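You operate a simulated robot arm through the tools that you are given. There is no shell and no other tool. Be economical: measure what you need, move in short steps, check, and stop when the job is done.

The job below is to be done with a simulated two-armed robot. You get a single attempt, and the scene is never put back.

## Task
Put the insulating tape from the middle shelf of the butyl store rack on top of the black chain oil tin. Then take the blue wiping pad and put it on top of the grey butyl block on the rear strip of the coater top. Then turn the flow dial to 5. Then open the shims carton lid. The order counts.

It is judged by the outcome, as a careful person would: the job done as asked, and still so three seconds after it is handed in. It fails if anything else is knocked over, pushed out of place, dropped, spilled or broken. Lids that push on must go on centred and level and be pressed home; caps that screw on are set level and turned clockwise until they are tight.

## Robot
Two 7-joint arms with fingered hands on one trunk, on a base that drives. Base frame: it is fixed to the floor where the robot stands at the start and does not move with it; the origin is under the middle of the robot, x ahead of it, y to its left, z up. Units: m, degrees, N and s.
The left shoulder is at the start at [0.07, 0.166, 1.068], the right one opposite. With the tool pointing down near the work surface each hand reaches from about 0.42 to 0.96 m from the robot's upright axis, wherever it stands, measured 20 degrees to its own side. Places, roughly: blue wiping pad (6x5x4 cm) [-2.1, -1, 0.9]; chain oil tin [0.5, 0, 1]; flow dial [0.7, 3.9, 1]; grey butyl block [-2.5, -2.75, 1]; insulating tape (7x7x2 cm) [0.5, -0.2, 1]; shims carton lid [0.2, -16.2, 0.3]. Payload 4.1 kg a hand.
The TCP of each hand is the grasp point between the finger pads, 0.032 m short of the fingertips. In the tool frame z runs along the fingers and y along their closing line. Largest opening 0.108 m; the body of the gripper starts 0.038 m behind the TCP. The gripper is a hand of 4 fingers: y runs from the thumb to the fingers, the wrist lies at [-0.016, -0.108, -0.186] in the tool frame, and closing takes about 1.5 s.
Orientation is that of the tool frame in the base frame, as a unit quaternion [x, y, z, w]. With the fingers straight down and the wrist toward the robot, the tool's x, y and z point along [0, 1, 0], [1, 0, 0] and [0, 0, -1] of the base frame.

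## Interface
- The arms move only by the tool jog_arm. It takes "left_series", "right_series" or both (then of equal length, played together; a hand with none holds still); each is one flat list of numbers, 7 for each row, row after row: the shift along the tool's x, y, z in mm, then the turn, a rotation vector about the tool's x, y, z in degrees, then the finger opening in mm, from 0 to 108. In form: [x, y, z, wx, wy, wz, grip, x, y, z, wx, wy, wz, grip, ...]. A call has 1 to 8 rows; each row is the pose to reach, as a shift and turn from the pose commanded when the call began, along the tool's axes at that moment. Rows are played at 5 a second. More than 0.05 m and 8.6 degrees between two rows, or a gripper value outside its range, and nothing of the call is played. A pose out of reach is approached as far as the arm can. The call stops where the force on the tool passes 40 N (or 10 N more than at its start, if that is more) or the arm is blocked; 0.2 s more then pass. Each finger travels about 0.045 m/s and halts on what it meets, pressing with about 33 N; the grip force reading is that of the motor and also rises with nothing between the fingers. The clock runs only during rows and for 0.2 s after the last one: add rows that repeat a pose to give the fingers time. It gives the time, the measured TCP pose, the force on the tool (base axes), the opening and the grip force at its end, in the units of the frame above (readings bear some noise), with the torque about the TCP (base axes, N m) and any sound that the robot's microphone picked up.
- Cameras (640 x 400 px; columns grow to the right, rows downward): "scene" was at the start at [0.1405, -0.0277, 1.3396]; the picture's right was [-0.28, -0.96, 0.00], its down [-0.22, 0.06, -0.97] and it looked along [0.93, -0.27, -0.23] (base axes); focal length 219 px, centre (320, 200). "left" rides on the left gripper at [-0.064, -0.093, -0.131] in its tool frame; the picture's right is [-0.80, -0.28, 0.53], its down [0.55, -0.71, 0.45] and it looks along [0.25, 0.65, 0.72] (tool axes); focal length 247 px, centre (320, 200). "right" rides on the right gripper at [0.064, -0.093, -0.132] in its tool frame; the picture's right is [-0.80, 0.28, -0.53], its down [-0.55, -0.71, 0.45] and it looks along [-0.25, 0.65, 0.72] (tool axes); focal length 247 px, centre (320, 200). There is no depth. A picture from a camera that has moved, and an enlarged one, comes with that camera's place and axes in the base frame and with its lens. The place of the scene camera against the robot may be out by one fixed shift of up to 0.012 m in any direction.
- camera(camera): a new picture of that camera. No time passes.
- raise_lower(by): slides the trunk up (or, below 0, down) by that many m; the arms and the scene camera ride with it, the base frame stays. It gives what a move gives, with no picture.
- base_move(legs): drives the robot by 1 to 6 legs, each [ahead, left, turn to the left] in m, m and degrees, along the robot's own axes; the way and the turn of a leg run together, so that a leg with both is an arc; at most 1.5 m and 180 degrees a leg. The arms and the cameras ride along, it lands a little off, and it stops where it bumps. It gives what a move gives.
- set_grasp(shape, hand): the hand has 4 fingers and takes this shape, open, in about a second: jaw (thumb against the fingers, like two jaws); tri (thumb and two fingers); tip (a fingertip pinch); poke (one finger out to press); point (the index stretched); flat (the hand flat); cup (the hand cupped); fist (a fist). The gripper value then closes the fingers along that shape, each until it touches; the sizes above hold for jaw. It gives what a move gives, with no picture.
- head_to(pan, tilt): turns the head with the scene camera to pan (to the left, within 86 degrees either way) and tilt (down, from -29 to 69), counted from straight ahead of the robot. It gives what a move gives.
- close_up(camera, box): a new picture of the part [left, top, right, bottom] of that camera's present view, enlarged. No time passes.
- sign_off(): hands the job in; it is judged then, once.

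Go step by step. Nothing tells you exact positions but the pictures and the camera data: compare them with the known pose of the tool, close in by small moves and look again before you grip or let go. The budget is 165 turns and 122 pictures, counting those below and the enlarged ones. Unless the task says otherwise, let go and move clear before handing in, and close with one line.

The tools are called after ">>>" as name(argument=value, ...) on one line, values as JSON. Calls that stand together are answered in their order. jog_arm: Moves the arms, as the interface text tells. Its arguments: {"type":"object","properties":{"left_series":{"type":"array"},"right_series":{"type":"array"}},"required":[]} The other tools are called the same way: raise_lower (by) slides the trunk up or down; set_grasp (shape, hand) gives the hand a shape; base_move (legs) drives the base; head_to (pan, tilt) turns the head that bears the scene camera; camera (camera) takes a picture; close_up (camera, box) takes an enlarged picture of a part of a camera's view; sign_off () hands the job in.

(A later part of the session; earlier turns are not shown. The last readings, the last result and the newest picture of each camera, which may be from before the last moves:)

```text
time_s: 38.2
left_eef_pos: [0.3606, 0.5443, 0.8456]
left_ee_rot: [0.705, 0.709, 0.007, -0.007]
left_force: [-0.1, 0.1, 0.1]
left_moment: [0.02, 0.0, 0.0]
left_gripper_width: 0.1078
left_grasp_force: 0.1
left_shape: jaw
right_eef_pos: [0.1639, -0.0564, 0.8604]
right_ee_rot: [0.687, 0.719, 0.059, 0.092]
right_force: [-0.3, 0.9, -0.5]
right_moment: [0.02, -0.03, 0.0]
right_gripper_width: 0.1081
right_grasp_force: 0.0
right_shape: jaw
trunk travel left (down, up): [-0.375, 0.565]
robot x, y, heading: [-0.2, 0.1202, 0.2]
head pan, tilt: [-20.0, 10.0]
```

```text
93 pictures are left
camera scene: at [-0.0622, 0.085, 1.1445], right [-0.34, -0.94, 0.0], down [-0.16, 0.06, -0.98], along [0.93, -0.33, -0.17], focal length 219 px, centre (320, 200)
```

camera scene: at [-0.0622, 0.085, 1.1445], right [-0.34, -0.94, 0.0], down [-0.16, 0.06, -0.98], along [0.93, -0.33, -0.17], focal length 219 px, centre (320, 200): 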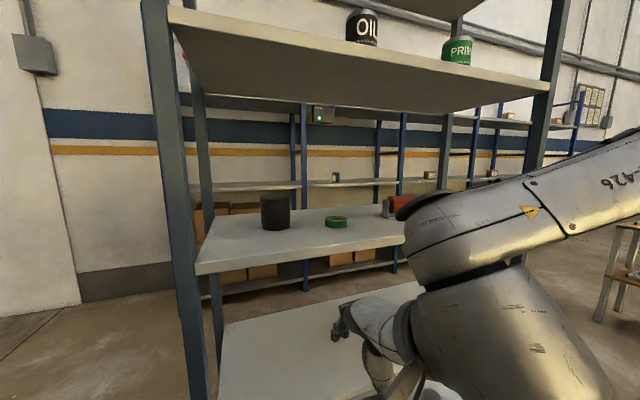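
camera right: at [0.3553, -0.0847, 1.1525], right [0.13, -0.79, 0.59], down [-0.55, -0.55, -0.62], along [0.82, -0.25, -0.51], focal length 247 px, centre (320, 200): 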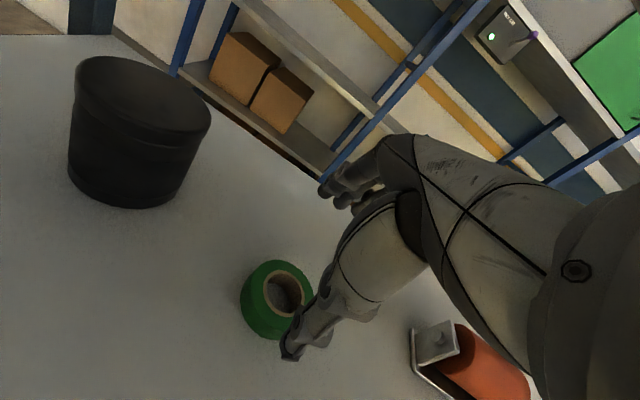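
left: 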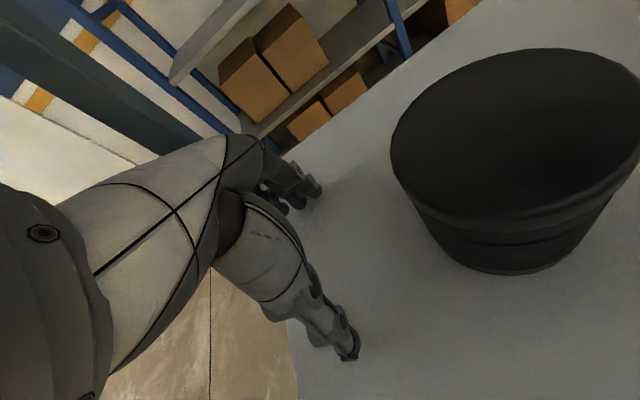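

From here I have a clear view of the shelf. I'll raise the right hand in front of the rack to z ≈ 1.07.

>>> jog_arm(right_series=[-14, 8, -41, 0, 0, 0, 108, -28, 16, -81, 0, 0, 0, 108, -42, 25, -122, 0, 0, 0, 108, -56, 33, -162, 0, 0, 0, 108, -70, 42, -203, 0, 0, 0, 108, -70, 42, -203, 0, 0, 0, 108])

>>> camera(camera="scene")

```text
time_s: 39.6
left_eef_pos: [0.3599, 0.5437, 0.8452]
left_ee_rot: [0.705, 0.709, 0.007, -0.007]
left_force: [-0.6, 0.2, -0.3]
left_moment: [0.0, 0.0, 0.05]
left_gripper_width: 0.1076
left_grasp_force: 0.0
left_shape: jaw
right_eef_pos: [0.1633, -0.1165, 1.0705]
right_ee_rot: [0.687, 0.719, 0.059, 0.091]
right_force: [-0.5, 0.6, -0.1]
right_moment: [0.0, 0.01, 0.0]
right_gripper_width: 0.1082
right_grasp_force: 0.0
right_shape: jaw
trunk travel left (down, up): [-0.375, 0.565]
robot x, y, heading: [-0.2001, 0.1134, 0.0]
head pan, tilt: [-20.0, 10.0]
```

```text
92 pictures are left
camera scene: at [-0.0621, 0.0848, 1.1444], right [-0.34, -0.94, 0.0], down [-0.16, 0.06, -0.98], along [0.93, -0.33, -0.17], focal length 219 px, centre (320, 200)
```

scene: 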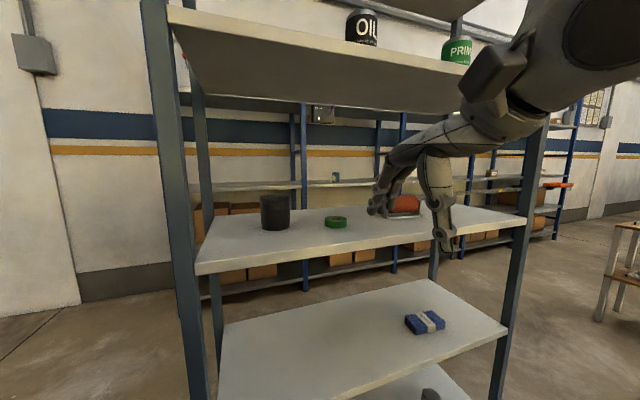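

Now forward under the board at z ≈ 1.05, stopping short of the tape.

>>> jog_arm(right_series=[-6, 38, 12, 0, 0, 0, 108, -13, 76, 24, 0, 0, 0, 108, -19, 114, 36, 0, 0, 0, 108, -26, 152, 48, 0, 0, 0, 108, -32, 190, 60, 0, 0, 0, 108, -39, 229, 72, 0, 0, 0, 108, -39, 229, 72, 0, 0, 0, 108])

>>> camera(camera="scene")

```text
time_s: 41.2
left_eef_pos: [0.3595, 0.544, 0.8463]
left_ee_rot: [0.705, 0.709, 0.007, -0.006]
left_force: [-0.2, -0.7, 0.3]
left_moment: [0.02, 0.01, -0.02]
left_gripper_width: 0.1079
left_grasp_force: 0.0
left_shape: jaw
right_eef_pos: [0.4056, -0.1483, 1.0523]
right_ee_rot: [0.686, 0.719, 0.06, 0.092]
right_force: [-0.6, 0.9, 0.4]
right_moment: [-0.03, -0.03, -0.01]
right_gripper_width: 0.1079
right_grasp_force: 0.1
right_shape: jaw
trunk travel left (down, up): [-0.375, 0.565]
robot x, y, heading: [-0.1992, 0.1196, -0.0]
head pan, tilt: [-20.0, 10.0]
```

```text
91 pictures are left
camera scene: at [-0.0631, 0.085, 1.1446], right [-0.34, -0.94, 0.0], down [-0.16, 0.06, -0.98], along [0.93, -0.33, -0.17], focal length 219 px, centre (320, 200)
```

scene: 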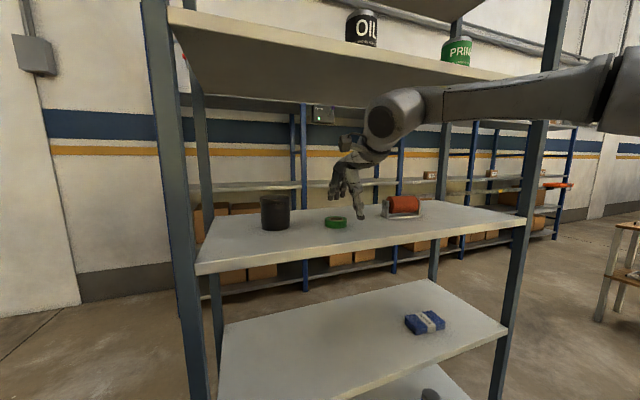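

The forearm is now much lower. I'll test z ≈ 1.115 at x ≈ 0.475 again.

>>> jog_arm(right_series=[-2, 34, 8, 0, 0, 0, 108, -3, 68, 15, 0, 0, 0, 108, -4, 74, -10, 0, 0, 0, 108, -5, 78, -28, 0, 0, 0, 108, -6, 82, -46, 0, 0, 0, 108, -6, 82, -46, 0, 0, 0, 108])

>>> camera(camera="scene")

>>> camera(camera="right")

```text
time_s: 42.6
left_eef_pos: [0.3596, 0.5434, 0.8448]
left_ee_rot: [0.705, 0.709, 0.007, -0.007]
left_force: [0.4, 0.8, -0.1]
left_moment: [0.0, 0.0, 0.04]
left_gripper_width: 0.1077
left_grasp_force: 0.0
left_shape: jaw
right_eef_pos: [0.4679, -0.1536, 1.0747]
right_ee_rot: [0.687, 0.719, 0.059, 0.091]
right_force: [-0.4, -0.2, 0.7]
right_moment: [0.02, -0.01, 0.04]
right_gripper_width: 0.1079
right_grasp_force: 0.0
right_shape: jaw
right hand out of reach, approached as far as the arm can: row 3, 4, 5, 6
trunk travel left (down, up): [-0.375, 0.565]
robot x, y, heading: [-0.2012, 0.1202, 0.1]
head pan, tilt: [-20.0, 10.0]
```

```text
90 pictures are left
camera scene: at [-0.0619, 0.085, 1.1444], right [-0.34, -0.94, 0.0], down [-0.16, 0.06, -0.98], along [0.93, -0.33, -0.17], focal length 219 px, centre (320, 200)
```

scene: 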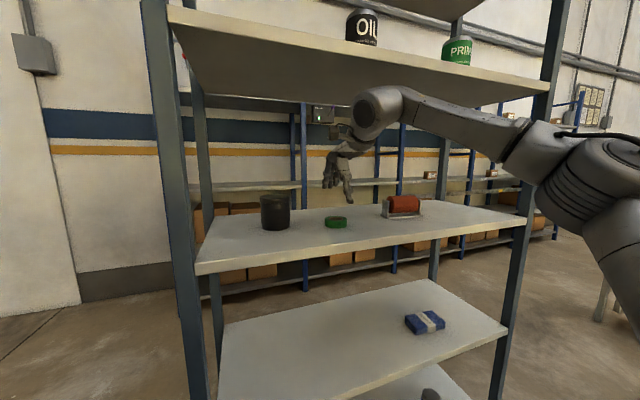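

```text
89 pictures are left
camera right: at [0.3494, -0.0887, 1.1809], right [0.2, -0.76, 0.62], down [-0.57, -0.6, -0.56], along [0.8, -0.24, -0.55], focal length 247 px, centre (320, 200)
```

right: 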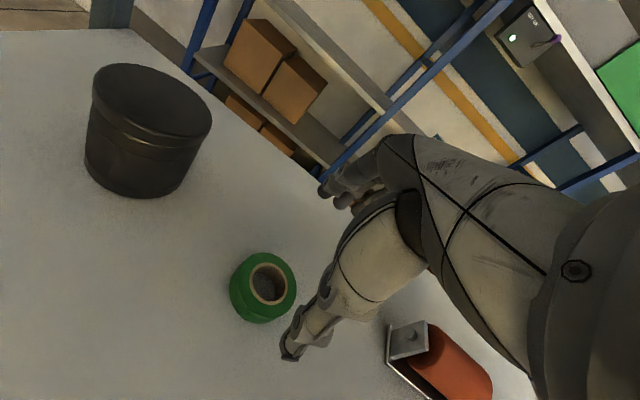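

That is now just short of reach. I'll draw the hand back 0.1 m, bring the base forward 0.1 m, and retest.

>>> jog_arm(right_series=[2, -49, -5, 0, 0, 0, 108, 4, -98, -10, 0, 0, 0, 108])

>>> base_move(legs=[[0.1, 0, 0]])

>>> jog_arm(right_series=[0, 8, -15, 0, 0, 0, 108, 0, 10, -25, 0, 0, 0, 108, 0, 12, -35, 0, 0, 0, 108, 0, 12, -35, 0, 0, 0, 108])

>>> camera(camera="scene")

```text
time_s: 43.2
left_eef_pos: [0.3587, 0.5443, 0.8456]
left_ee_rot: [0.705, 0.709, 0.007, -0.007]
left_force: [0.3, 0.7, -0.7]
left_moment: [0.0, -0.04, -0.03]
left_gripper_width: 0.1077
left_grasp_force: 0.1
left_shape: jaw
right_eef_pos: [0.3706, -0.1534, 1.064]
right_ee_rot: [0.687, 0.719, 0.06, 0.091]
right_force: [0.1, 0.8, -0.5]
right_moment: [0.0, -0.01, 0.01]
right_gripper_width: 0.1078
right_grasp_force: 0.1
right_shape: jaw
trunk travel left (down, up): [-0.375, 0.565]
robot x, y, heading: [-0.2005, 0.1141, 0.2]
head pan, tilt: [-20.0, 10.0]
```

```text
time_s: 44.3
left_eef_pos: [0.4598, 0.5443, 0.8441]
left_ee_rot: [0.704, 0.71, 0.006, -0.008]
left_force: [0.9, 0.0, -1.1]
left_moment: [0.0, 0.04, -0.03]
left_gripper_width: 0.1077
left_grasp_force: 0.0
left_shape: jaw
right_eef_pos: [0.4732, -0.1533, 1.0622]
right_ee_rot: [0.687, 0.719, 0.059, 0.091]
right_force: [0.5, 0.7, -0.5]
right_moment: [0.0, 0.02, -0.01]
right_gripper_width: 0.1081
right_grasp_force: 0.1
right_shape: jaw
trunk travel left (down, up): [-0.375, 0.565]
robot x, y, heading: [-0.105, 0.1257, 0.1]
head pan, tilt: [-20.0, 10.0]
```

```text
time_s: 45.3
left_eef_pos: [0.4594, 0.5435, 0.845]
left_ee_rot: [0.705, 0.709, 0.007, -0.007]
left_force: [0.0, -0.5, -0.1]
left_moment: [0.0, 0.03, 0.04]
left_gripper_width: 0.108
left_grasp_force: 0.1
left_shape: jaw
right_eef_pos: [0.4759, -0.152, 1.1006]
right_ee_rot: [0.686, 0.719, 0.06, 0.091]
right_force: [-0.2, 0.4, 0.1]
right_moment: [-0.01, 0.01, -0.03]
right_gripper_width: 0.1079
right_grasp_force: 0.0
right_shape: jaw
trunk travel left (down, up): [-0.375, 0.565]
robot x, y, heading: [-0.0981, 0.1162, 0.4]
head pan, tilt: [-20.0, 10.0]
```

```text
88 pictures are left
camera scene: at [0.0376, 0.0851, 1.1444], right [-0.34, -0.94, 0.0], down [-0.16, 0.06, -0.98], along [0.93, -0.33, -0.17], focal length 219 px, centre (320, 200)
```

scene: 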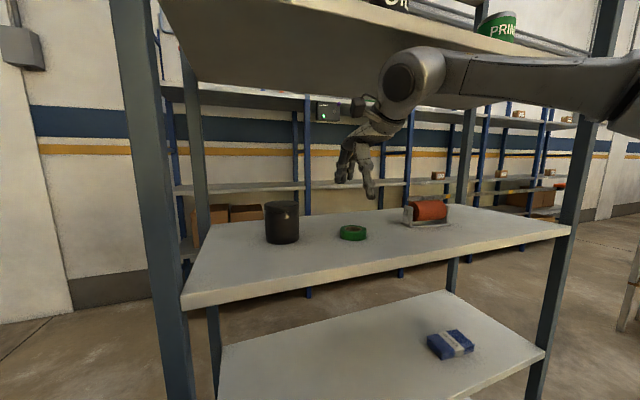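

It reached 1.10 freely. I'll try for 1.12 and then reduce the tilt to see how level the hand can be.

>>> jog_arm(right_series=[0, 2, -10, 0, 0, 0, 108, 0, 4, -20, 0, 0, 0, 108, 0, 4, -20, 0, 0, 0, 108])

>>> jog_arm(right_series=[0, 0, 0, 3, 0, 0, 108, 0, 0, 0, 6, 0, 0, 108, 0, 0, 0, 6, 0, 0, 108])

```text
time_s: 46.1
left_eef_pos: [0.4568, 0.5435, 0.8442]
left_ee_rot: [0.706, 0.708, 0.006, -0.007]
left_force: [0.1, 0.4, -0.6]
left_moment: [0.01, 0.0, -0.04]
left_gripper_width: 0.1075
left_grasp_force: 0.0
left_shape: jaw
right_eef_pos: [0.4747, -0.1511, 1.1166]
right_ee_rot: [0.686, 0.72, 0.056, 0.091]
right_force: [0.2, -0.5, 0.7]
right_moment: [0.02, 0.01, 0.01]
right_gripper_width: 0.1078
right_grasp_force: 0.1
right_shape: jaw
trunk travel left (down, up): [-0.375, 0.565]
robot x, y, heading: [-0.1014, 0.1143, -0.1]
head pan, tilt: [-20.0, 10.0]
```

```text
time_s: 47.1
left_eef_pos: [0.46, 0.5392, 0.8495]
left_ee_rot: [0.707, 0.707, 0.007, -0.008]
left_force: [0.2, 0.5, -0.5]
left_moment: [0.02, 0.05, 0.04]
left_gripper_width: 0.1077
left_grasp_force: 0.0
left_shape: jaw
right_eef_pos: [0.4673, -0.1472, 1.1019]
right_ee_rot: [0.68, 0.731, 0.0, 0.048]
right_force: [1.6, -0.8, -4.2]
right_moment: [0.11, 0.01, 0.04]
right_gripper_width: 0.108
right_grasp_force: 0.0
right_shape: jaw
trunk travel left (down, up): [-0.375, 0.565]
robot x, y, heading: [-0.1038, 0.119, -0.2]
head pan, tilt: [-20.0, 10.0]
stopped in row 3 (right hand): the arm was blocked; the commanded pose is now the measured one
```

The limits are about 1.116 at 12 degrees of tilt and 1.10 at 5 degrees. Lowering the trunk another 6 cm should let the hand be nearly level.

>>> jog_arm(right_series=[0, 0, 6, 0, 0, 0, 108, 0, 0, 8, 0, 0, 0, 108])

>>> raise_lower(by=-0.055)

>>> jog_arm(right_series=[0, 2, -20, 0, 0, 1, 108, 0, 4, -40, 0, 0, 2, 108, 0, 5, -52, 0, 0, 3, 108, 0, 6, -62, 0, 0, 4, 108, 0, 7, -72, 0, 0, 4, 108, 0, 7, -72, 0, 0, 4, 108])

>>> camera(camera="scene")

```text
time_s: 47.7
left_eef_pos: [0.4591, 0.5433, 0.8456]
left_ee_rot: [0.706, 0.708, 0.006, -0.008]
left_force: [0.2, 0.4, 0.3]
left_moment: [-0.04, 0.01, -0.03]
left_gripper_width: 0.1077
left_grasp_force: 0.1
left_shape: jaw
right_eef_pos: [0.4675, -0.1419, 1.0925]
right_ee_rot: [0.679, 0.733, -0.001, 0.051]
right_force: [0.4, -0.5, -0.4]
right_moment: [0.01, 0.0, 0.01]
right_gripper_width: 0.1078
right_grasp_force: 0.1
right_shape: jaw
trunk travel left (down, up): [-0.375, 0.565]
robot x, y, heading: [-0.1006, 0.1169, 0.1]
head pan, tilt: [-20.0, 10.0]
```

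```text
time_s: 48.7
left_eef_pos: [0.4587, 0.5421, 0.7898]
left_ee_rot: [0.706, 0.708, 0.007, -0.007]
left_force: [-0.1, -0.3, -0.2]
left_moment: [0.01, 0.01, -0.01]
left_gripper_width: 0.1078
left_grasp_force: 0.1
left_shape: jaw
right_eef_pos: [0.4662, -0.1423, 1.0379]
right_ee_rot: [0.679, 0.732, 0.0, 0.052]
right_force: [0.5, 0.1, 0.9]
right_moment: [0.0, -0.02, 0.0]
right_gripper_width: 0.1076
right_grasp_force: 0.0
right_shape: jaw
trunk travel left (down, up): [-0.32, 0.62]
robot x, y, heading: [-0.1042, 0.1149, -0.1]
head pan, tilt: [-20.0, 10.0]
```

```text
time_s: 50.1
left_eef_pos: [0.4593, 0.542, 0.7907]
left_ee_rot: [0.706, 0.709, 0.007, -0.007]
left_force: [-0.2, 0.2, 0.2]
left_moment: [-0.02, -0.04, 0.0]
left_gripper_width: 0.1076
left_grasp_force: 0.1
left_shape: jaw
right_eef_pos: [0.4676, -0.1479, 1.1008]
right_ee_rot: [0.705, 0.708, 0.002, 0.05]
right_force: [-0.1, -0.1, -0.1]
right_moment: [0.01, -0.02, 0.04]
right_gripper_width: 0.1081
right_grasp_force: 0.1
right_shape: jaw
right hand out of reach, approached as far as the arm can: row 4, 5, 6
trunk travel left (down, up): [-0.32, 0.62]
robot x, y, heading: [-0.1077, 0.1175, -0.2]
head pan, tilt: [-20.0, 10.0]
```

```text
87 pictures are left
camera scene: at [0.0364, 0.0846, 1.0893], right [-0.34, -0.94, 0.0], down [-0.16, 0.06, -0.98], along [0.93, -0.34, -0.17], focal length 219 px, centre (320, 200)
```

scene: 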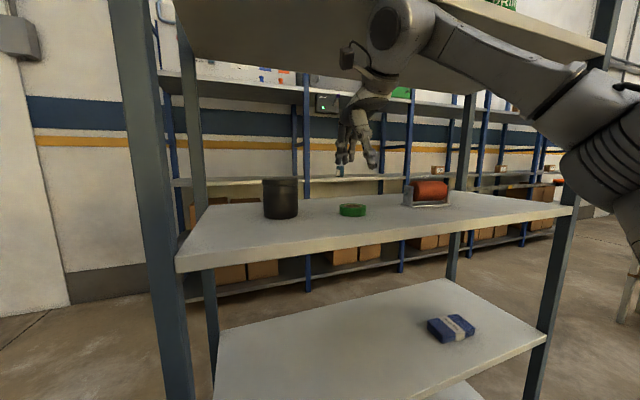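

At a 4-degree tilt the hand reaches 1.10 without contact and is only limited by reach. I'll draw the hand back and bring the base in 0.07 m.

>>> jog_arm(right_series=[0, -35, 10, 0, 2, 0, 108, 0, -70, 20, 0, 4, 0, 108])

>>> base_move(legs=[[0.07, 0, 0]])

>>> jog_arm(right_series=[0, 0, -15, 0, 0, 0, 108, 0, 0, -30, 0, 0, 0, 108, 0, 0, -38, 0, 0, 0, 108, 0, 0, -38, 0, 0, 0, 108])

>>> camera(camera="right")

>>> camera(camera="scene")

```text
time_s: 50.7
left_eef_pos: [0.458, 0.5427, 0.7917]
left_ee_rot: [0.706, 0.708, 0.006, -0.007]
left_force: [0.6, 0.0, -0.5]
left_moment: [0.03, 0.03, 0.03]
left_gripper_width: 0.108
left_grasp_force: 0.0
left_shape: jaw
right_eef_pos: [0.3982, -0.1514, 1.0744]
right_ee_rot: [0.704, 0.71, 0.027, 0.026]
right_force: [-0.4, -0.2, -1.0]
right_moment: [0.0, -0.01, 0.02]
right_gripper_width: 0.1078
right_grasp_force: 0.0
right_shape: jaw
trunk travel left (down, up): [-0.32, 0.62]
robot x, y, heading: [-0.1016, 0.114, 0.0]
head pan, tilt: [-20.0, 10.0]
```

```text
time_s: 51.7
left_eef_pos: [0.5304, 0.5429, 0.7896]
left_ee_rot: [0.706, 0.708, 0.006, -0.008]
left_force: [-0.2, -0.5, 0.5]
left_moment: [-0.01, 0.03, 0.0]
left_gripper_width: 0.1076
left_grasp_force: 0.0
left_shape: jaw
right_eef_pos: [0.4715, -0.1508, 1.0749]
right_ee_rot: [0.704, 0.709, 0.025, 0.025]
right_force: [0.3, 0.4, -0.7]
right_moment: [-0.01, 0.03, -0.02]
right_gripper_width: 0.1079
right_grasp_force: 0.1
right_shape: jaw
trunk travel left (down, up): [-0.32, 0.62]
robot x, y, heading: [-0.0312, 0.1162, -0.0]
head pan, tilt: [-20.0, 10.0]
```

```text
time_s: 52.7
left_eef_pos: [0.5286, 0.5413, 0.7881]
left_ee_rot: [0.706, 0.708, 0.008, -0.008]
left_force: [0.4, 0.4, 0.1]
left_moment: [0.01, -0.03, 0.0]
left_gripper_width: 0.1078
left_grasp_force: 0.1
left_shape: jaw
right_eef_pos: [0.4658, -0.152, 1.101]
right_ee_rot: [0.702, 0.712, 0.018, 0.026]
right_force: [-0.6, 0.0, 1.1]
right_moment: [0.01, -0.01, 0.0]
right_gripper_width: 0.1077
right_grasp_force: 0.1
right_shape: jaw
trunk travel left (down, up): [-0.32, 0.62]
robot x, y, heading: [-0.0324, 0.118, 0.1]
head pan, tilt: [-20.0, 10.0]
```

```text
86 pictures are left
camera right: at [0.366, -0.0863, 1.2266], right [0.26, -0.79, 0.56], down [-0.67, -0.56, -0.48], along [0.7, -0.25, -0.67], focal length 247 px, centre (320, 200)
```

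right: 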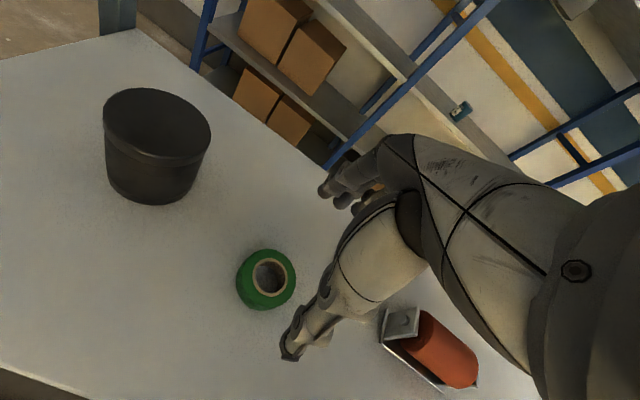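

```text
85 pictures are left
camera scene: at [0.1059, 0.0826, 1.0865], right [-0.34, -0.94, 0.0], down [-0.16, 0.06, -0.98], along [0.93, -0.34, -0.18], focal length 219 px, centre (320, 200)
```

scene: 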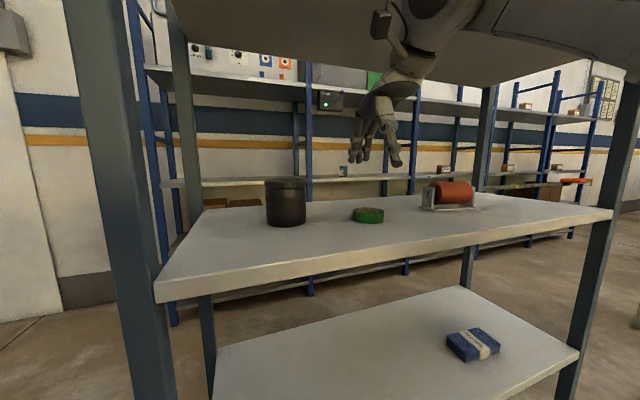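

At about 4 degrees of tilt the limit is near 1.10. The tin looks about 7.5 cm tall, so placing needs roughly 1.09 and a 6-degree tilt is enough. I'll come down toward the tape, centred on about [0.475, -0.155].

>>> jog_arm(right_series=[-1, 0, 20, -1, 0, 0, 100, -2, -1, 40, -2, 0, 0, 95, -4, -2, 60, -2.5, 0, 0, 95, -4, -3, 78, -2.5, 0, 0, 95, -4, -3, 78, -2.5, 0, 0, 95])

>>> camera(camera="right")

>>> head_to(pan=-38, tilt=12)

>>> camera(camera="scene")

```text
time_s: 53.9
left_eef_pos: [0.5287, 0.5436, 0.7904]
left_ee_rot: [0.706, 0.708, 0.007, -0.007]
left_force: [0.4, 0.2, -0.3]
left_moment: [-0.01, -0.01, 0.02]
left_gripper_width: 0.1078
left_grasp_force: 0.1
left_shape: jaw
right_eef_pos: [0.4693, -0.155, 1.0347]
right_ee_rot: [0.703, 0.709, 0.042, 0.042]
right_force: [0.6, -0.4, 0.0]
right_moment: [-0.01, 0.03, -0.01]
right_gripper_width: 0.0954
right_grasp_force: 0.0
right_shape: jaw
trunk travel left (down, up): [-0.32, 0.62]
robot x, y, heading: [-0.0293, 0.1187, -0.1]
head pan, tilt: [-20.0, 10.0]
```

```text
84 pictures are left
camera right: at [0.3628, -0.0903, 1.1547], right [0.22, -0.8, 0.56], down [-0.64, -0.55, -0.53], along [0.73, -0.24, -0.64], focal length 247 px, centre (320, 200)
```

right: 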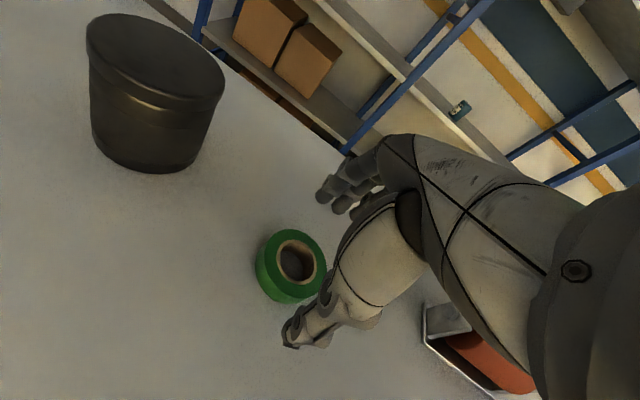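

```text
time_s: 54.7
left_eef_pos: [0.5281, 0.5442, 0.79]
left_ee_rot: [0.706, 0.708, 0.007, -0.006]
left_force: [-0.2, -0.2, 0.2]
left_moment: [0.01, 0.01, -0.03]
left_gripper_width: 0.1078
left_grasp_force: 0.0
left_shape: jaw
right_eef_pos: [0.4701, -0.1536, 1.0341]
right_ee_rot: [0.703, 0.709, 0.041, 0.041]
right_force: [-0.5, -0.1, -0.5]
right_moment: [-0.02, -0.01, 0.01]
right_gripper_width: 0.0952
right_grasp_force: 0.1
right_shape: jaw
trunk travel left (down, up): [-0.32, 0.62]
robot x, y, heading: [-0.0351, 0.1188, 0.1]
head pan, tilt: [-38.0, 12.0]
```

```text
83 pictures are left
camera scene: at [0.0927, 0.0594, 1.0862], right [-0.61, -0.79, 0.0], down [-0.16, 0.13, -0.98], along [0.77, -0.6, -0.21], focal length 219 px, centre (320, 200)
```

scene: 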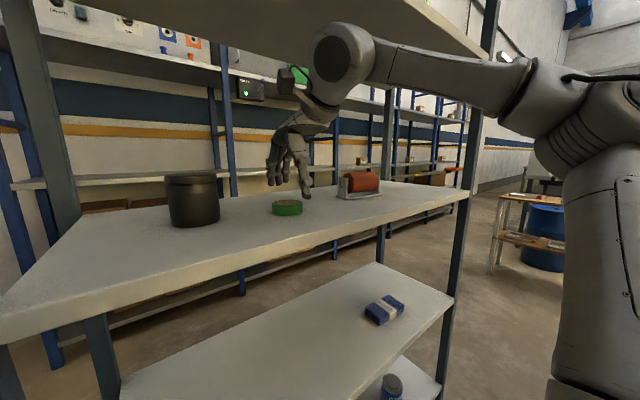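

The estimates agree that the tape is at about [0.477, -0.154] with the shelf near z = 0.963. I'll descend 30 mm, watching the force, and look again.

>>> jog_arm(right_series=[0, 2, 12, 0, 0, 0, 95, 0, 2, 22, 0, 0, 0, 95, 0, 1, 28, 0, 0, 0, 95, 0, 1, 30, 0, 0, 0, 95, 0, 1, 30, 0, 0, 0, 95])

>>> camera(camera="right")

>>> close_up(camera="scene", box=[220, 130, 380, 230])

```text
time_s: 55.9
left_eef_pos: [0.5293, 0.5432, 0.7906]
left_ee_rot: [0.706, 0.708, 0.007, -0.007]
left_force: [0.7, 0.6, 0.7]
left_moment: [-0.03, -0.02, 0.0]
left_gripper_width: 0.1081
left_grasp_force: 0.0
left_shape: jaw
right_eef_pos: [0.4747, -0.1556, 1.0049]
right_ee_rot: [0.703, 0.708, 0.041, 0.041]
right_force: [0.0, 0.0, -1.3]
right_moment: [0.0, 0.01, 0.03]
right_gripper_width: 0.0955
right_grasp_force: 0.0
right_shape: jaw
trunk travel left (down, up): [-0.32, 0.62]
robot x, y, heading: [-0.0326, 0.1168, 0.0]
head pan, tilt: [-38.0, 12.0]
```

```text
82 pictures are left
camera right: at [0.3676, -0.0906, 1.1252], right [0.23, -0.8, 0.56], down [-0.64, -0.55, -0.53], along [0.73, -0.24, -0.64], focal length 247 px, centre (320, 200)
```

right: 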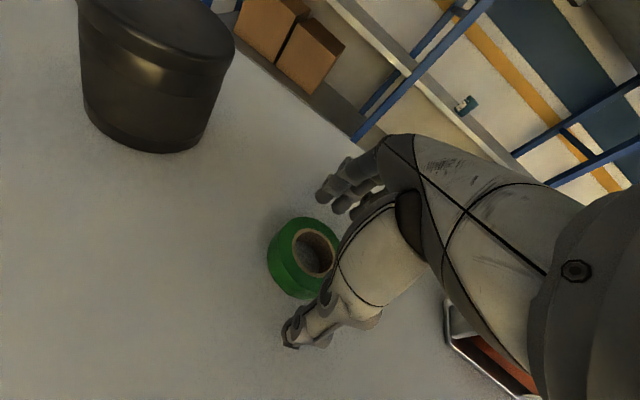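

```text
4.00 times, centred on (300, 180) of scene
camera zoom: at [0.0927, 0.0593, 1.0862], right [-0.62, -0.79, 0.0], down [-0.16, 0.13, -0.98], along [0.77, -0.6, -0.21], focal length 878 px, centre (400, 280)
```

zoom: 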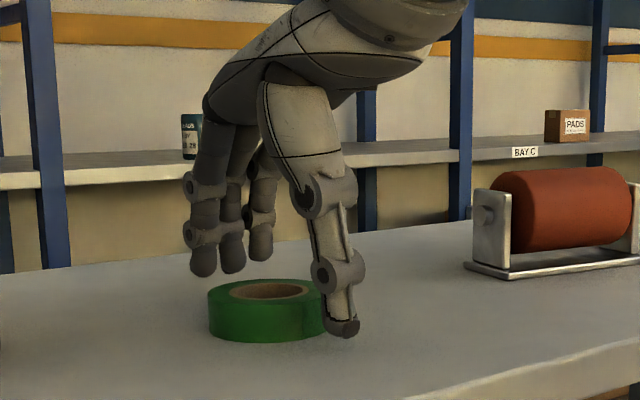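

The thumb and fingers straddle the tape and the thumb is a few mm above the shelf. I'll lower 3 mm, shift 3 mm left, and close.

>>> jog_arm(right_series=[3, 0, 3, 0, 0, 0, 95, 3, 0, 3, 0, 0, 0, 85, 3, 0, 3, 0, 0, 0, 78, 3, 0, 3, 0, 0, 0, 70, 3, 0, 3, 0, 0, 0, 62, 3, 0, 3, 0, 0, 0, 62, 3, 0, 3, 0, 0, 0, 62])

>>> camera(camera="right")

>>> close_up(camera="scene", box=[220, 130, 380, 230])

```text
time_s: 57.5
left_eef_pos: [0.5291, 0.5419, 0.7909]
left_ee_rot: [0.706, 0.708, 0.007, -0.006]
left_force: [-0.3, 0.1, 0.0]
left_moment: [-0.01, 0.02, -0.03]
left_gripper_width: 0.1078
left_grasp_force: 0.1
left_shape: jaw
right_eef_pos: [0.4749, -0.1513, 1.0018]
right_ee_rot: [0.703, 0.708, 0.041, 0.042]
right_force: [0.7, -0.2, 0.2]
right_moment: [0.01, 0.02, 0.02]
right_gripper_width: 0.0624
right_grasp_force: 0.2
right_shape: jaw
trunk travel left (down, up): [-0.32, 0.62]
robot x, y, heading: [-0.0335, 0.1208, 0.2]
head pan, tilt: [-38.0, 12.0]
```

```text
80 pictures are left
camera right: at [0.3679, -0.0875, 1.1225], right [0.23, -0.8, 0.56], down [-0.64, -0.55, -0.53], along [0.73, -0.24, -0.64], focal length 247 px, centre (320, 200)
```

right: 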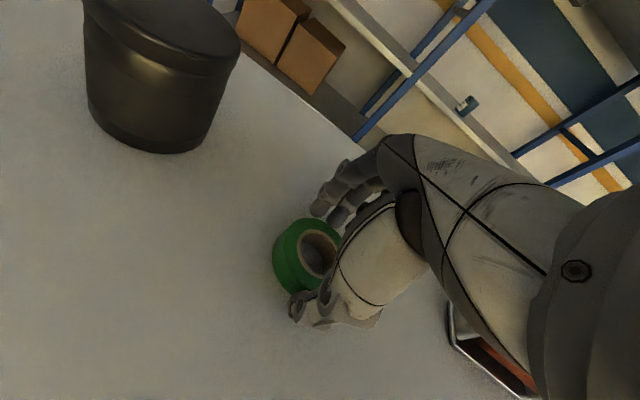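

```text
4.00 times, centred on (300, 180) of scene
camera zoom: at [0.0927, 0.0594, 1.0862], right [-0.62, -0.79, 0.0], down [-0.16, 0.13, -0.98], along [0.77, -0.6, -0.21], focal length 878 px, centre (400, 280)
```

zoom: 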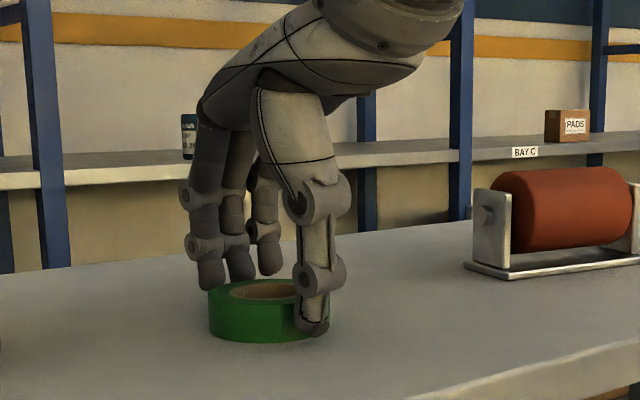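

At 62 mm there is no grip force yet, so the tips may still be outside the tape. I'll close further and see where they stop.

>>> jog_arm(right_series=[0, 0, 0, 0, 0, 0, 56, 0, 0, 0, 0, 0, 0, 50, 0, 0, 0, 0, 0, 0, 44, 0, 0, 0, 0, 0, 0, 44, 0, 0, 0, 0, 0, 0, 44])

>>> close_up(camera="scene", box=[220, 130, 380, 230])

>>> close_up(camera="right", box=[220, 130, 440, 350])

```text
time_s: 58.7
left_eef_pos: [0.5281, 0.5422, 0.7912]
left_ee_rot: [0.705, 0.709, 0.006, -0.006]
left_force: [-0.1, -0.2, 0.7]
left_moment: [-0.02, -0.01, -0.01]
left_gripper_width: 0.108
left_grasp_force: 0.1
left_shape: jaw
right_eef_pos: [0.4735, -0.1516, 1.0052]
right_ee_rot: [0.703, 0.709, 0.044, 0.044]
right_force: [2.0, -3.1, 25.8]
right_moment: [-0.11, -1.07, -0.14]
right_gripper_width: 0.0501
right_grasp_force: 32.7
right_shape: jaw
trunk travel left (down, up): [-0.32, 0.62]
robot x, y, heading: [-0.0316, 0.1172, -0.0]
head pan, tilt: [-38.0, 12.0]
```

```text
4.00 times, centred on (300, 180) of scene
camera zoom: at [0.0907, 0.06, 1.0868], right [-0.62, -0.79, 0.0], down [-0.16, 0.13, -0.98], along [0.77, -0.6, -0.21], focal length 878 px, centre (400, 280)
```

zoom: 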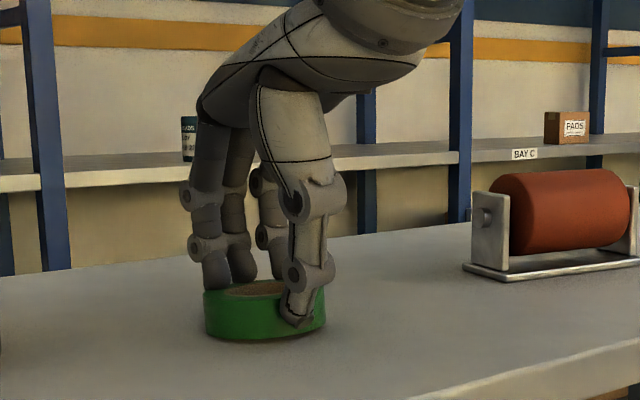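

```text
1.82 times, centred on (330, 240) of right
camera zoom: at [0.3656, -0.0869, 1.1247], right [0.22, -0.8, 0.56], down [-0.64, -0.55, -0.53], along [0.73, -0.24, -0.63], focal length 449 px, centre (302, 127)
```

zoom: 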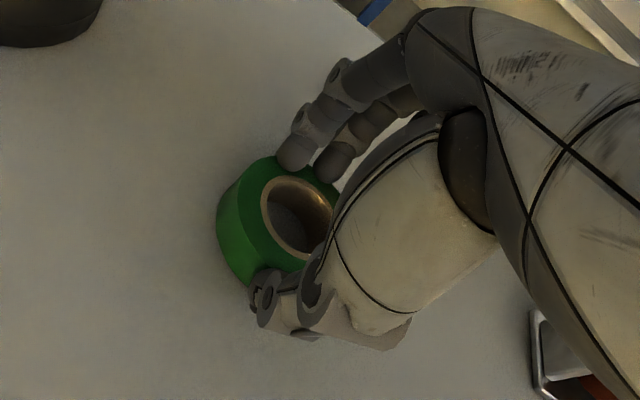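

The fingertips were pressing on the tape's top face, so the tilt is too much. I'll open, level the hand completely and go lower.

>>> jog_arm(right_series=[0, 0, 0, 0, 0, 0, 60, 0, 0, -4, 0, 0, 0, 80, 0, 0, -6, 0, 0, 0, 96, 0, 2, -6, 3, 0, 0, 96, 0, 2, -6, 6.5, 0, 0, 96, 0, 2, -6, 6.5, 0, 0, 96])

>>> close_up(camera="scene", box=[220, 130, 380, 230])

```text
time_s: 60.1
left_eef_pos: [0.5292, 0.5427, 0.7897]
left_ee_rot: [0.706, 0.708, 0.006, -0.007]
left_force: [0.0, 0.5, 0.0]
left_moment: [0.0, 0.01, 0.0]
left_gripper_width: 0.1076
left_grasp_force: 0.0
left_shape: jaw
right_eef_pos: [0.4768, -0.1511, 1.008]
right_ee_rot: [0.704, 0.71, 0.001, 0.001]
right_force: [0.2, 1.0, -0.1]
right_moment: [-0.03, 0.02, 0.02]
right_gripper_width: 0.0957
right_grasp_force: 0.1
right_shape: jaw
trunk travel left (down, up): [-0.32, 0.62]
robot x, y, heading: [-0.0336, 0.1185, 0.0]
head pan, tilt: [-38.0, 12.0]
```

```text
4.00 times, centred on (300, 180) of scene
camera zoom: at [0.0927, 0.0593, 1.0862], right [-0.62, -0.79, 0.0], down [-0.16, 0.13, -0.98], along [0.77, -0.6, -0.21], focal length 878 px, centre (400, 280)
```

zoom: 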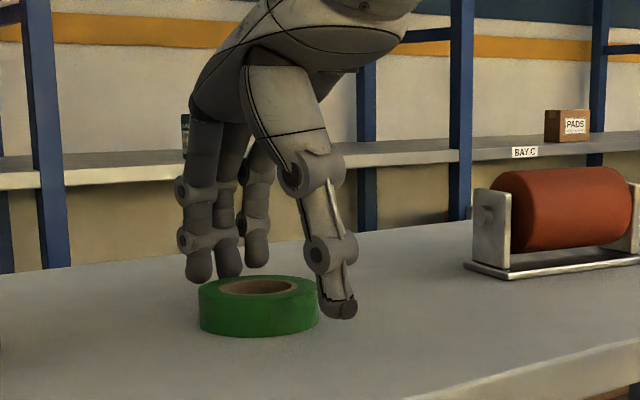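

The tape slid a few mm away, to about [0.484, -0.153]. I'll shift forward 7 mm and lower level to it.

>>> jog_arm(right_series=[0, 7, 0, 0, 0, 0, 98, 0, 7, 5, 0, 0, 0, 98, 0, 7, 9, 0, 0, 0, 98, 0, 7, 11, 0, 0, 0, 98, 0, 7, 11, 0, 0, 0, 98])

>>> close_up(camera="scene", box=[220, 130, 380, 230])

>>> close_up(camera="right", box=[220, 130, 440, 350])

```text
time_s: 61.3
left_eef_pos: [0.53, 0.5422, 0.7903]
left_ee_rot: [0.706, 0.708, 0.007, -0.007]
left_force: [-0.3, -0.3, 0.0]
left_moment: [-0.01, 0.0, -0.01]
left_gripper_width: 0.1077
left_grasp_force: 0.1
left_shape: jaw
right_eef_pos: [0.4833, -0.1528, 0.9972]
right_ee_rot: [0.704, 0.71, 0.001, 0.001]
right_force: [-0.2, -0.3, -0.7]
right_moment: [-0.01, -0.03, -0.03]
right_gripper_width: 0.0977
right_grasp_force: 0.0
right_shape: jaw
trunk travel left (down, up): [-0.32, 0.62]
robot x, y, heading: [-0.0294, 0.1175, 0.0]
head pan, tilt: [-38.0, 12.0]
```

```text
4.00 times, centred on (300, 180) of scene
camera zoom: at [0.0927, 0.0594, 1.0862], right [-0.62, -0.79, 0.0], down [-0.16, 0.13, -0.98], along [0.77, -0.6, -0.21], focal length 878 px, centre (400, 280)
```

zoom: 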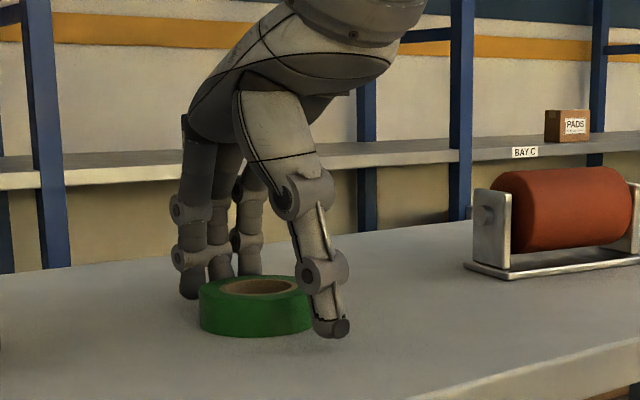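

```text
1.82 times, centred on (330, 240) of right
camera zoom: at [0.3905, -0.087, 1.1291], right [0.29, -0.8, 0.53], down [-0.7, -0.56, -0.45], along [0.65, -0.24, -0.72], focal length 449 px, centre (302, 127)
```

zoom: 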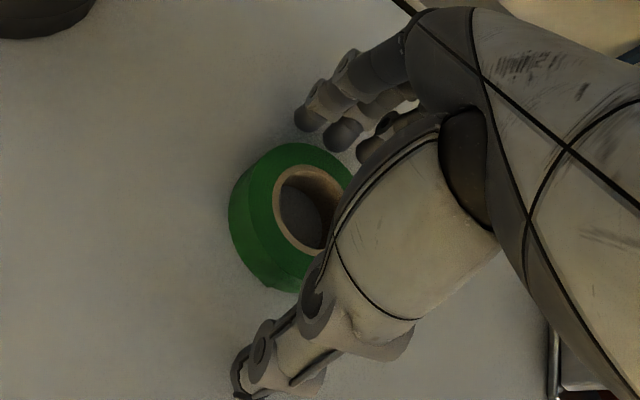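

Now the fingers are behind the tape and the thumb is in front, all low. Closing.

>>> jog_arm(right_series=[3, 0, 1, 0, 0, 0, 88, 3, 0, 1, 0, 0, 0, 78, 3, 0, 1, 0, 0, 0, 70, 3, 0, 1, 0, 0, 0, 62, 3, 0, 1, 0, 0, 0, 58, 3, 0, 1, 0, 0, 0, 58, 3, 0, 1, 0, 0, 0, 58])

>>> close_up(camera="scene", box=[220, 130, 380, 230])

>>> close_up(camera="right", box=[220, 130, 440, 350])

```text
time_s: 62.9
left_eef_pos: [0.5288, 0.544, 0.7903]
left_ee_rot: [0.706, 0.708, 0.008, -0.006]
left_force: [-0.6, 0.3, -0.9]
left_moment: [0.02, 0.0, -0.02]
left_gripper_width: 0.1077
left_grasp_force: 0.0
left_shape: jaw
right_eef_pos: [0.4836, -0.1477, 0.9979]
right_ee_rot: [0.704, 0.71, 0.001, 0.001]
right_force: [-0.2, 0.1, -0.3]
right_moment: [0.02, -0.02, 0.0]
right_gripper_width: 0.0596
right_grasp_force: 0.0
right_shape: jaw
trunk travel left (down, up): [-0.32, 0.62]
robot x, y, heading: [-0.0339, 0.1197, 0.3]
head pan, tilt: [-38.0, 12.0]
```

```text
4.00 times, centred on (300, 180) of scene
camera zoom: at [0.0927, 0.0594, 1.0862], right [-0.62, -0.79, 0.0], down [-0.16, 0.13, -0.98], along [0.77, -0.6, -0.21], focal length 878 px, centre (400, 280)
```

zoom: 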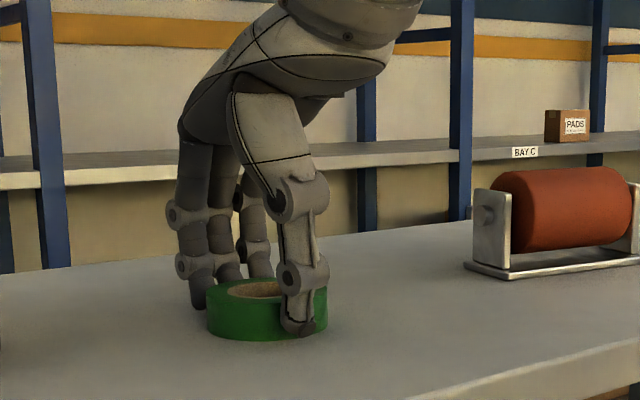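

```text
1.82 times, centred on (330, 240) of right
camera zoom: at [0.3905, -0.084, 1.1283], right [0.29, -0.8, 0.53], down [-0.7, -0.56, -0.45], along [0.65, -0.24, -0.72], focal length 449 px, centre (302, 127)
```

zoom: 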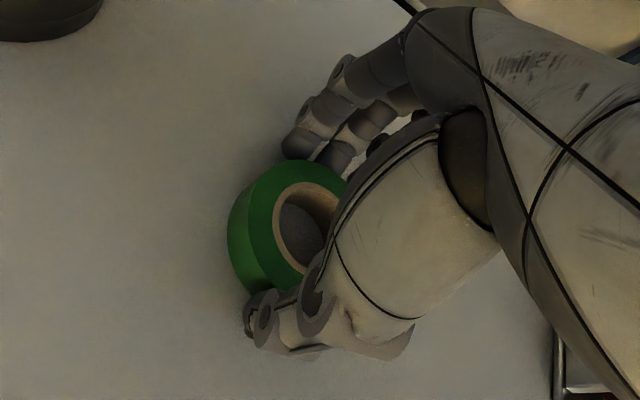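

The tape is between the digits. I'll close fully until it grips.

>>> jog_arm(right_series=[0, 0, 0, 0, 0, 0, 52, 0, 0, 0, 0, 0, 0, 46, 0, 0, 0, 0, 0, 0, 40, 0, 0, 0, 0, 0, 0, 40, 0, 0, 0, 0, 0, 0, 40])

>>> close_up(camera="scene", box=[220, 130, 380, 230])

```text
time_s: 64.1
left_eef_pos: [0.5283, 0.5432, 0.7906]
left_ee_rot: [0.706, 0.708, 0.007, -0.006]
left_force: [-0.6, -0.8, 1.2]
left_moment: [0.01, 0.01, 0.04]
left_gripper_width: 0.1077
left_grasp_force: 0.0
left_shape: jaw
right_eef_pos: [0.4825, -0.1485, 0.9968]
right_ee_rot: [0.704, 0.711, 0.002, 0.001]
right_force: [0.6, 0.2, -0.5]
right_moment: [-0.01, -0.02, 0.04]
right_gripper_width: 0.0516
right_grasp_force: 33.2
right_shape: jaw
trunk travel left (down, up): [-0.32, 0.62]
robot x, y, heading: [-0.0266, 0.1215, 0.1]
head pan, tilt: [-38.0, 12.0]
```

```text
4.00 times, centred on (300, 180) of scene
camera zoom: at [0.0927, 0.0593, 1.0862], right [-0.62, -0.79, 0.0], down [-0.16, 0.13, -0.98], along [0.77, -0.6, -0.21], focal length 878 px, centre (400, 280)
```

zoom: 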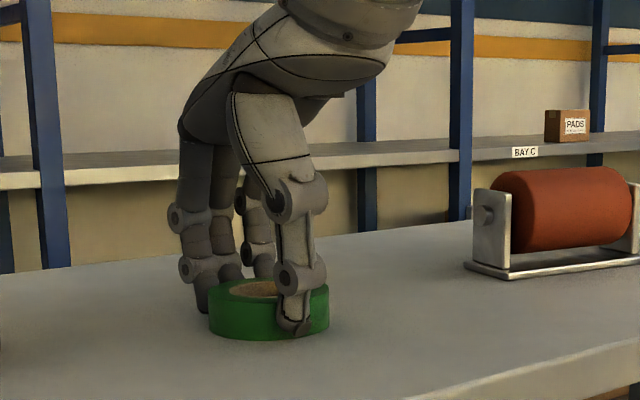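

There is a firm grip with no vertical load. I'll lift 25 mm and check.

>>> jog_arm(right_series=[0, 0, -8, 0, 0, 0, 40, 0, 0, -17, 0, 0, 0, 40, 0, 0, -25, 0, 0, 0, 40, 0, 0, -25, 0, 0, 0, 40])

>>> camera(camera="scene")

>>> close_up(camera="right", box=[120, 60, 440, 350])

```text
time_s: 65.1
left_eef_pos: [0.5286, 0.5433, 0.7898]
left_ee_rot: [0.706, 0.708, 0.007, -0.007]
left_force: [0.1, 0.2, -1.0]
left_moment: [-0.02, -0.02, 0.0]
left_gripper_width: 0.1078
left_grasp_force: 0.0
left_shape: jaw
right_eef_pos: [0.4829, -0.1486, 1.0206]
right_ee_rot: [0.704, 0.71, 0.001, 0.002]
right_force: [-0.2, -0.7, 1.1]
right_moment: [-0.01, 0.02, 0.0]
right_gripper_width: 0.0516
right_grasp_force: 33.5
right_shape: jaw
trunk travel left (down, up): [-0.32, 0.62]
robot x, y, heading: [-0.035, 0.1181, 0.2]
head pan, tilt: [-38.0, 12.0]
```

```text
70 pictures are left
camera scene: at [0.0928, 0.0593, 1.0862], right [-0.62, -0.79, 0.0], down [-0.16, 0.13, -0.98], along [0.77, -0.6, -0.21], focal length 219 px, centre (320, 200)
```

scene: 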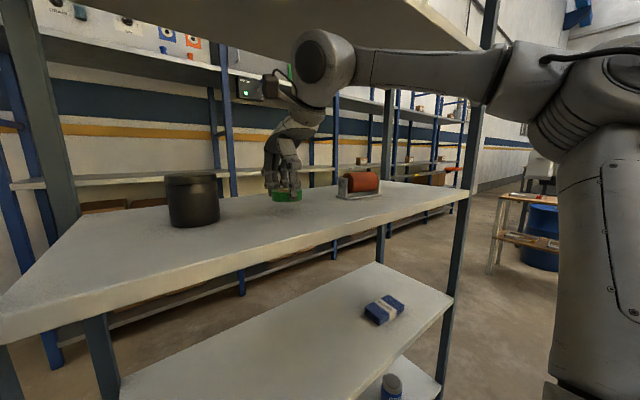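

```text
1.38 times, centred on (280, 205) of right
camera zoom: at [0.3903, -0.084, 1.1538], right [0.29, -0.79, 0.53], down [-0.7, -0.56, -0.45], along [0.65, -0.24, -0.72], focal length 341 px, centre (375, 193)
```

zoom: 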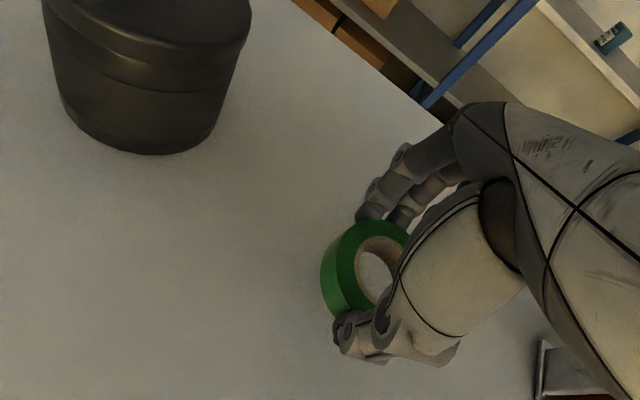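

>>> close_up(camera="scene", box=[150, 130, 340, 250])

```text
3.33 times, centred on (245, 190) of scene
camera zoom: at [0.0928, 0.0593, 1.0862], right [-0.62, -0.79, 0.0], down [-0.16, 0.13, -0.98], along [0.77, -0.6, -0.21], focal length 731 px, centre (570, 233)
```

zoom: 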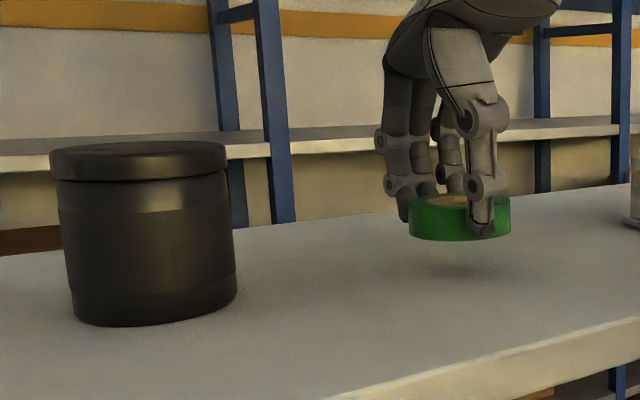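

The tape hangs level. Triangulation puts the tin's top centre at about [0.519, 0.007, 1.039]. I'll lift to z ≈ 1.088 first.

>>> jog_arm(right_series=[0, 0, -17, 0, 0, 0, 40, 0, 0, -34, 0, 0, 0, 40, 0, 0, -51, 0, 0, 0, 40, 0, 0, -66, 0, 0, 0, 40, 0, 0, -66, 0, 0, 0, 40])

```text
time_s: 66.3
left_eef_pos: [0.5286, 0.5434, 0.7909]
left_ee_rot: [0.706, 0.709, 0.007, -0.007]
left_force: [0.2, 0.5, 0.4]
left_moment: [0.0, -0.03, 0.02]
left_gripper_width: 0.108
left_grasp_force: 0.1
left_shape: jaw
right_eef_pos: [0.4817, -0.1466, 1.0874]
right_ee_rot: [0.704, 0.71, 0.0, 0.002]
right_force: [0.9, -0.2, -1.5]
right_moment: [-0.02, 0.01, 0.01]
right_gripper_width: 0.0515
right_grasp_force: 33.1
right_shape: jaw
trunk travel left (down, up): [-0.32, 0.62]
robot x, y, heading: [-0.0302, 0.1191, -0.2]
head pan, tilt: [-38.0, 12.0]
```

That is free at 1.087. Now sideways toward the tin, with a check before going over it.

>>> jog_arm(right_series=[25, 10, 0, 0, 0, 0, 40, 50, 20, 0, 0, 0, 0, 40, 75, 28, 0, 0, 0, 0, 40, 75, 33, 0, 0, 0, 0, 40])

>>> head_to(pan=-20, tilt=5)

>>> camera(camera="scene")

>>> camera(camera="right")

```text
time_s: 67.3
left_eef_pos: [0.5301, 0.5429, 0.7903]
left_ee_rot: [0.706, 0.708, 0.007, -0.007]
left_force: [1.0, 0.5, -0.1]
left_moment: [0.01, 0.0, 0.0]
left_gripper_width: 0.1077
left_grasp_force: 0.0
left_shape: jaw
right_eef_pos: [0.4984, -0.107, 1.0867]
right_ee_rot: [0.705, 0.71, 0.002, 0.002]
right_force: [0.7, 0.4, -1.1]
right_moment: [0.02, 0.01, 0.01]
right_gripper_width: 0.0512
right_grasp_force: 33.6
right_shape: jaw
right hand out of reach, approached as far as the arm can: row 2, 3, 4
trunk travel left (down, up): [-0.32, 0.62]
robot x, y, heading: [-0.0305, 0.1185, 0.0]
head pan, tilt: [-38.0, 12.0]
```

```text
time_s: 68.1
left_eef_pos: [0.5292, 0.5424, 0.7899]
left_ee_rot: [0.706, 0.708, 0.007, -0.006]
left_force: [0.1, 0.4, 0.2]
left_moment: [0.01, 0.01, -0.02]
left_gripper_width: 0.1077
left_grasp_force: 0.0
left_shape: jaw
right_eef_pos: [0.4996, -0.1049, 1.0869]
right_ee_rot: [0.704, 0.71, 0.001, 0.001]
right_force: [0.9, 0.7, 0.1]
right_moment: [0.02, 0.02, 0.03]
right_gripper_width: 0.0516
right_grasp_force: 33.2
right_shape: jaw
trunk travel left (down, up): [-0.32, 0.62]
robot x, y, heading: [-0.0304, 0.1198, -0.1]
head pan, tilt: [-20.0, 5.0]
```

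```text
67 pictures are left
camera scene: at [0.1056, 0.0853, 1.0975], right [-0.34, -0.94, 0.0], down [-0.08, 0.03, -1.0], along [0.94, -0.34, -0.09], focal length 219 px, centre (320, 200)
```

scene: 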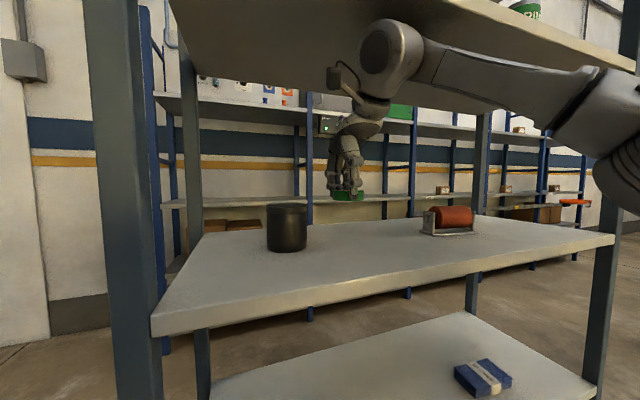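

```text
66 pictures are left
camera right: at [0.4062, -0.0424, 1.2193], right [0.29, -0.8, 0.53], down [-0.7, -0.55, -0.45], along [0.65, -0.24, -0.72], focal length 247 px, centre (320, 200)
```

right: 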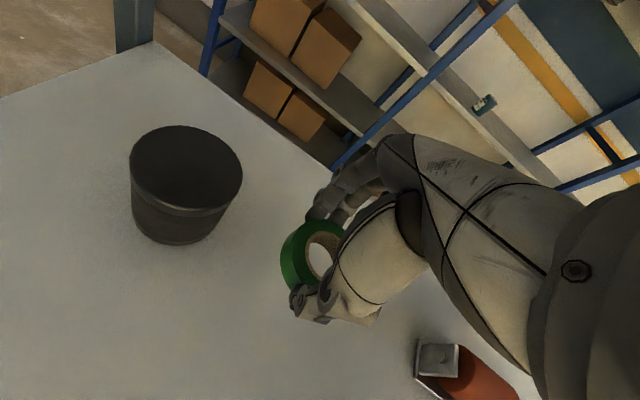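

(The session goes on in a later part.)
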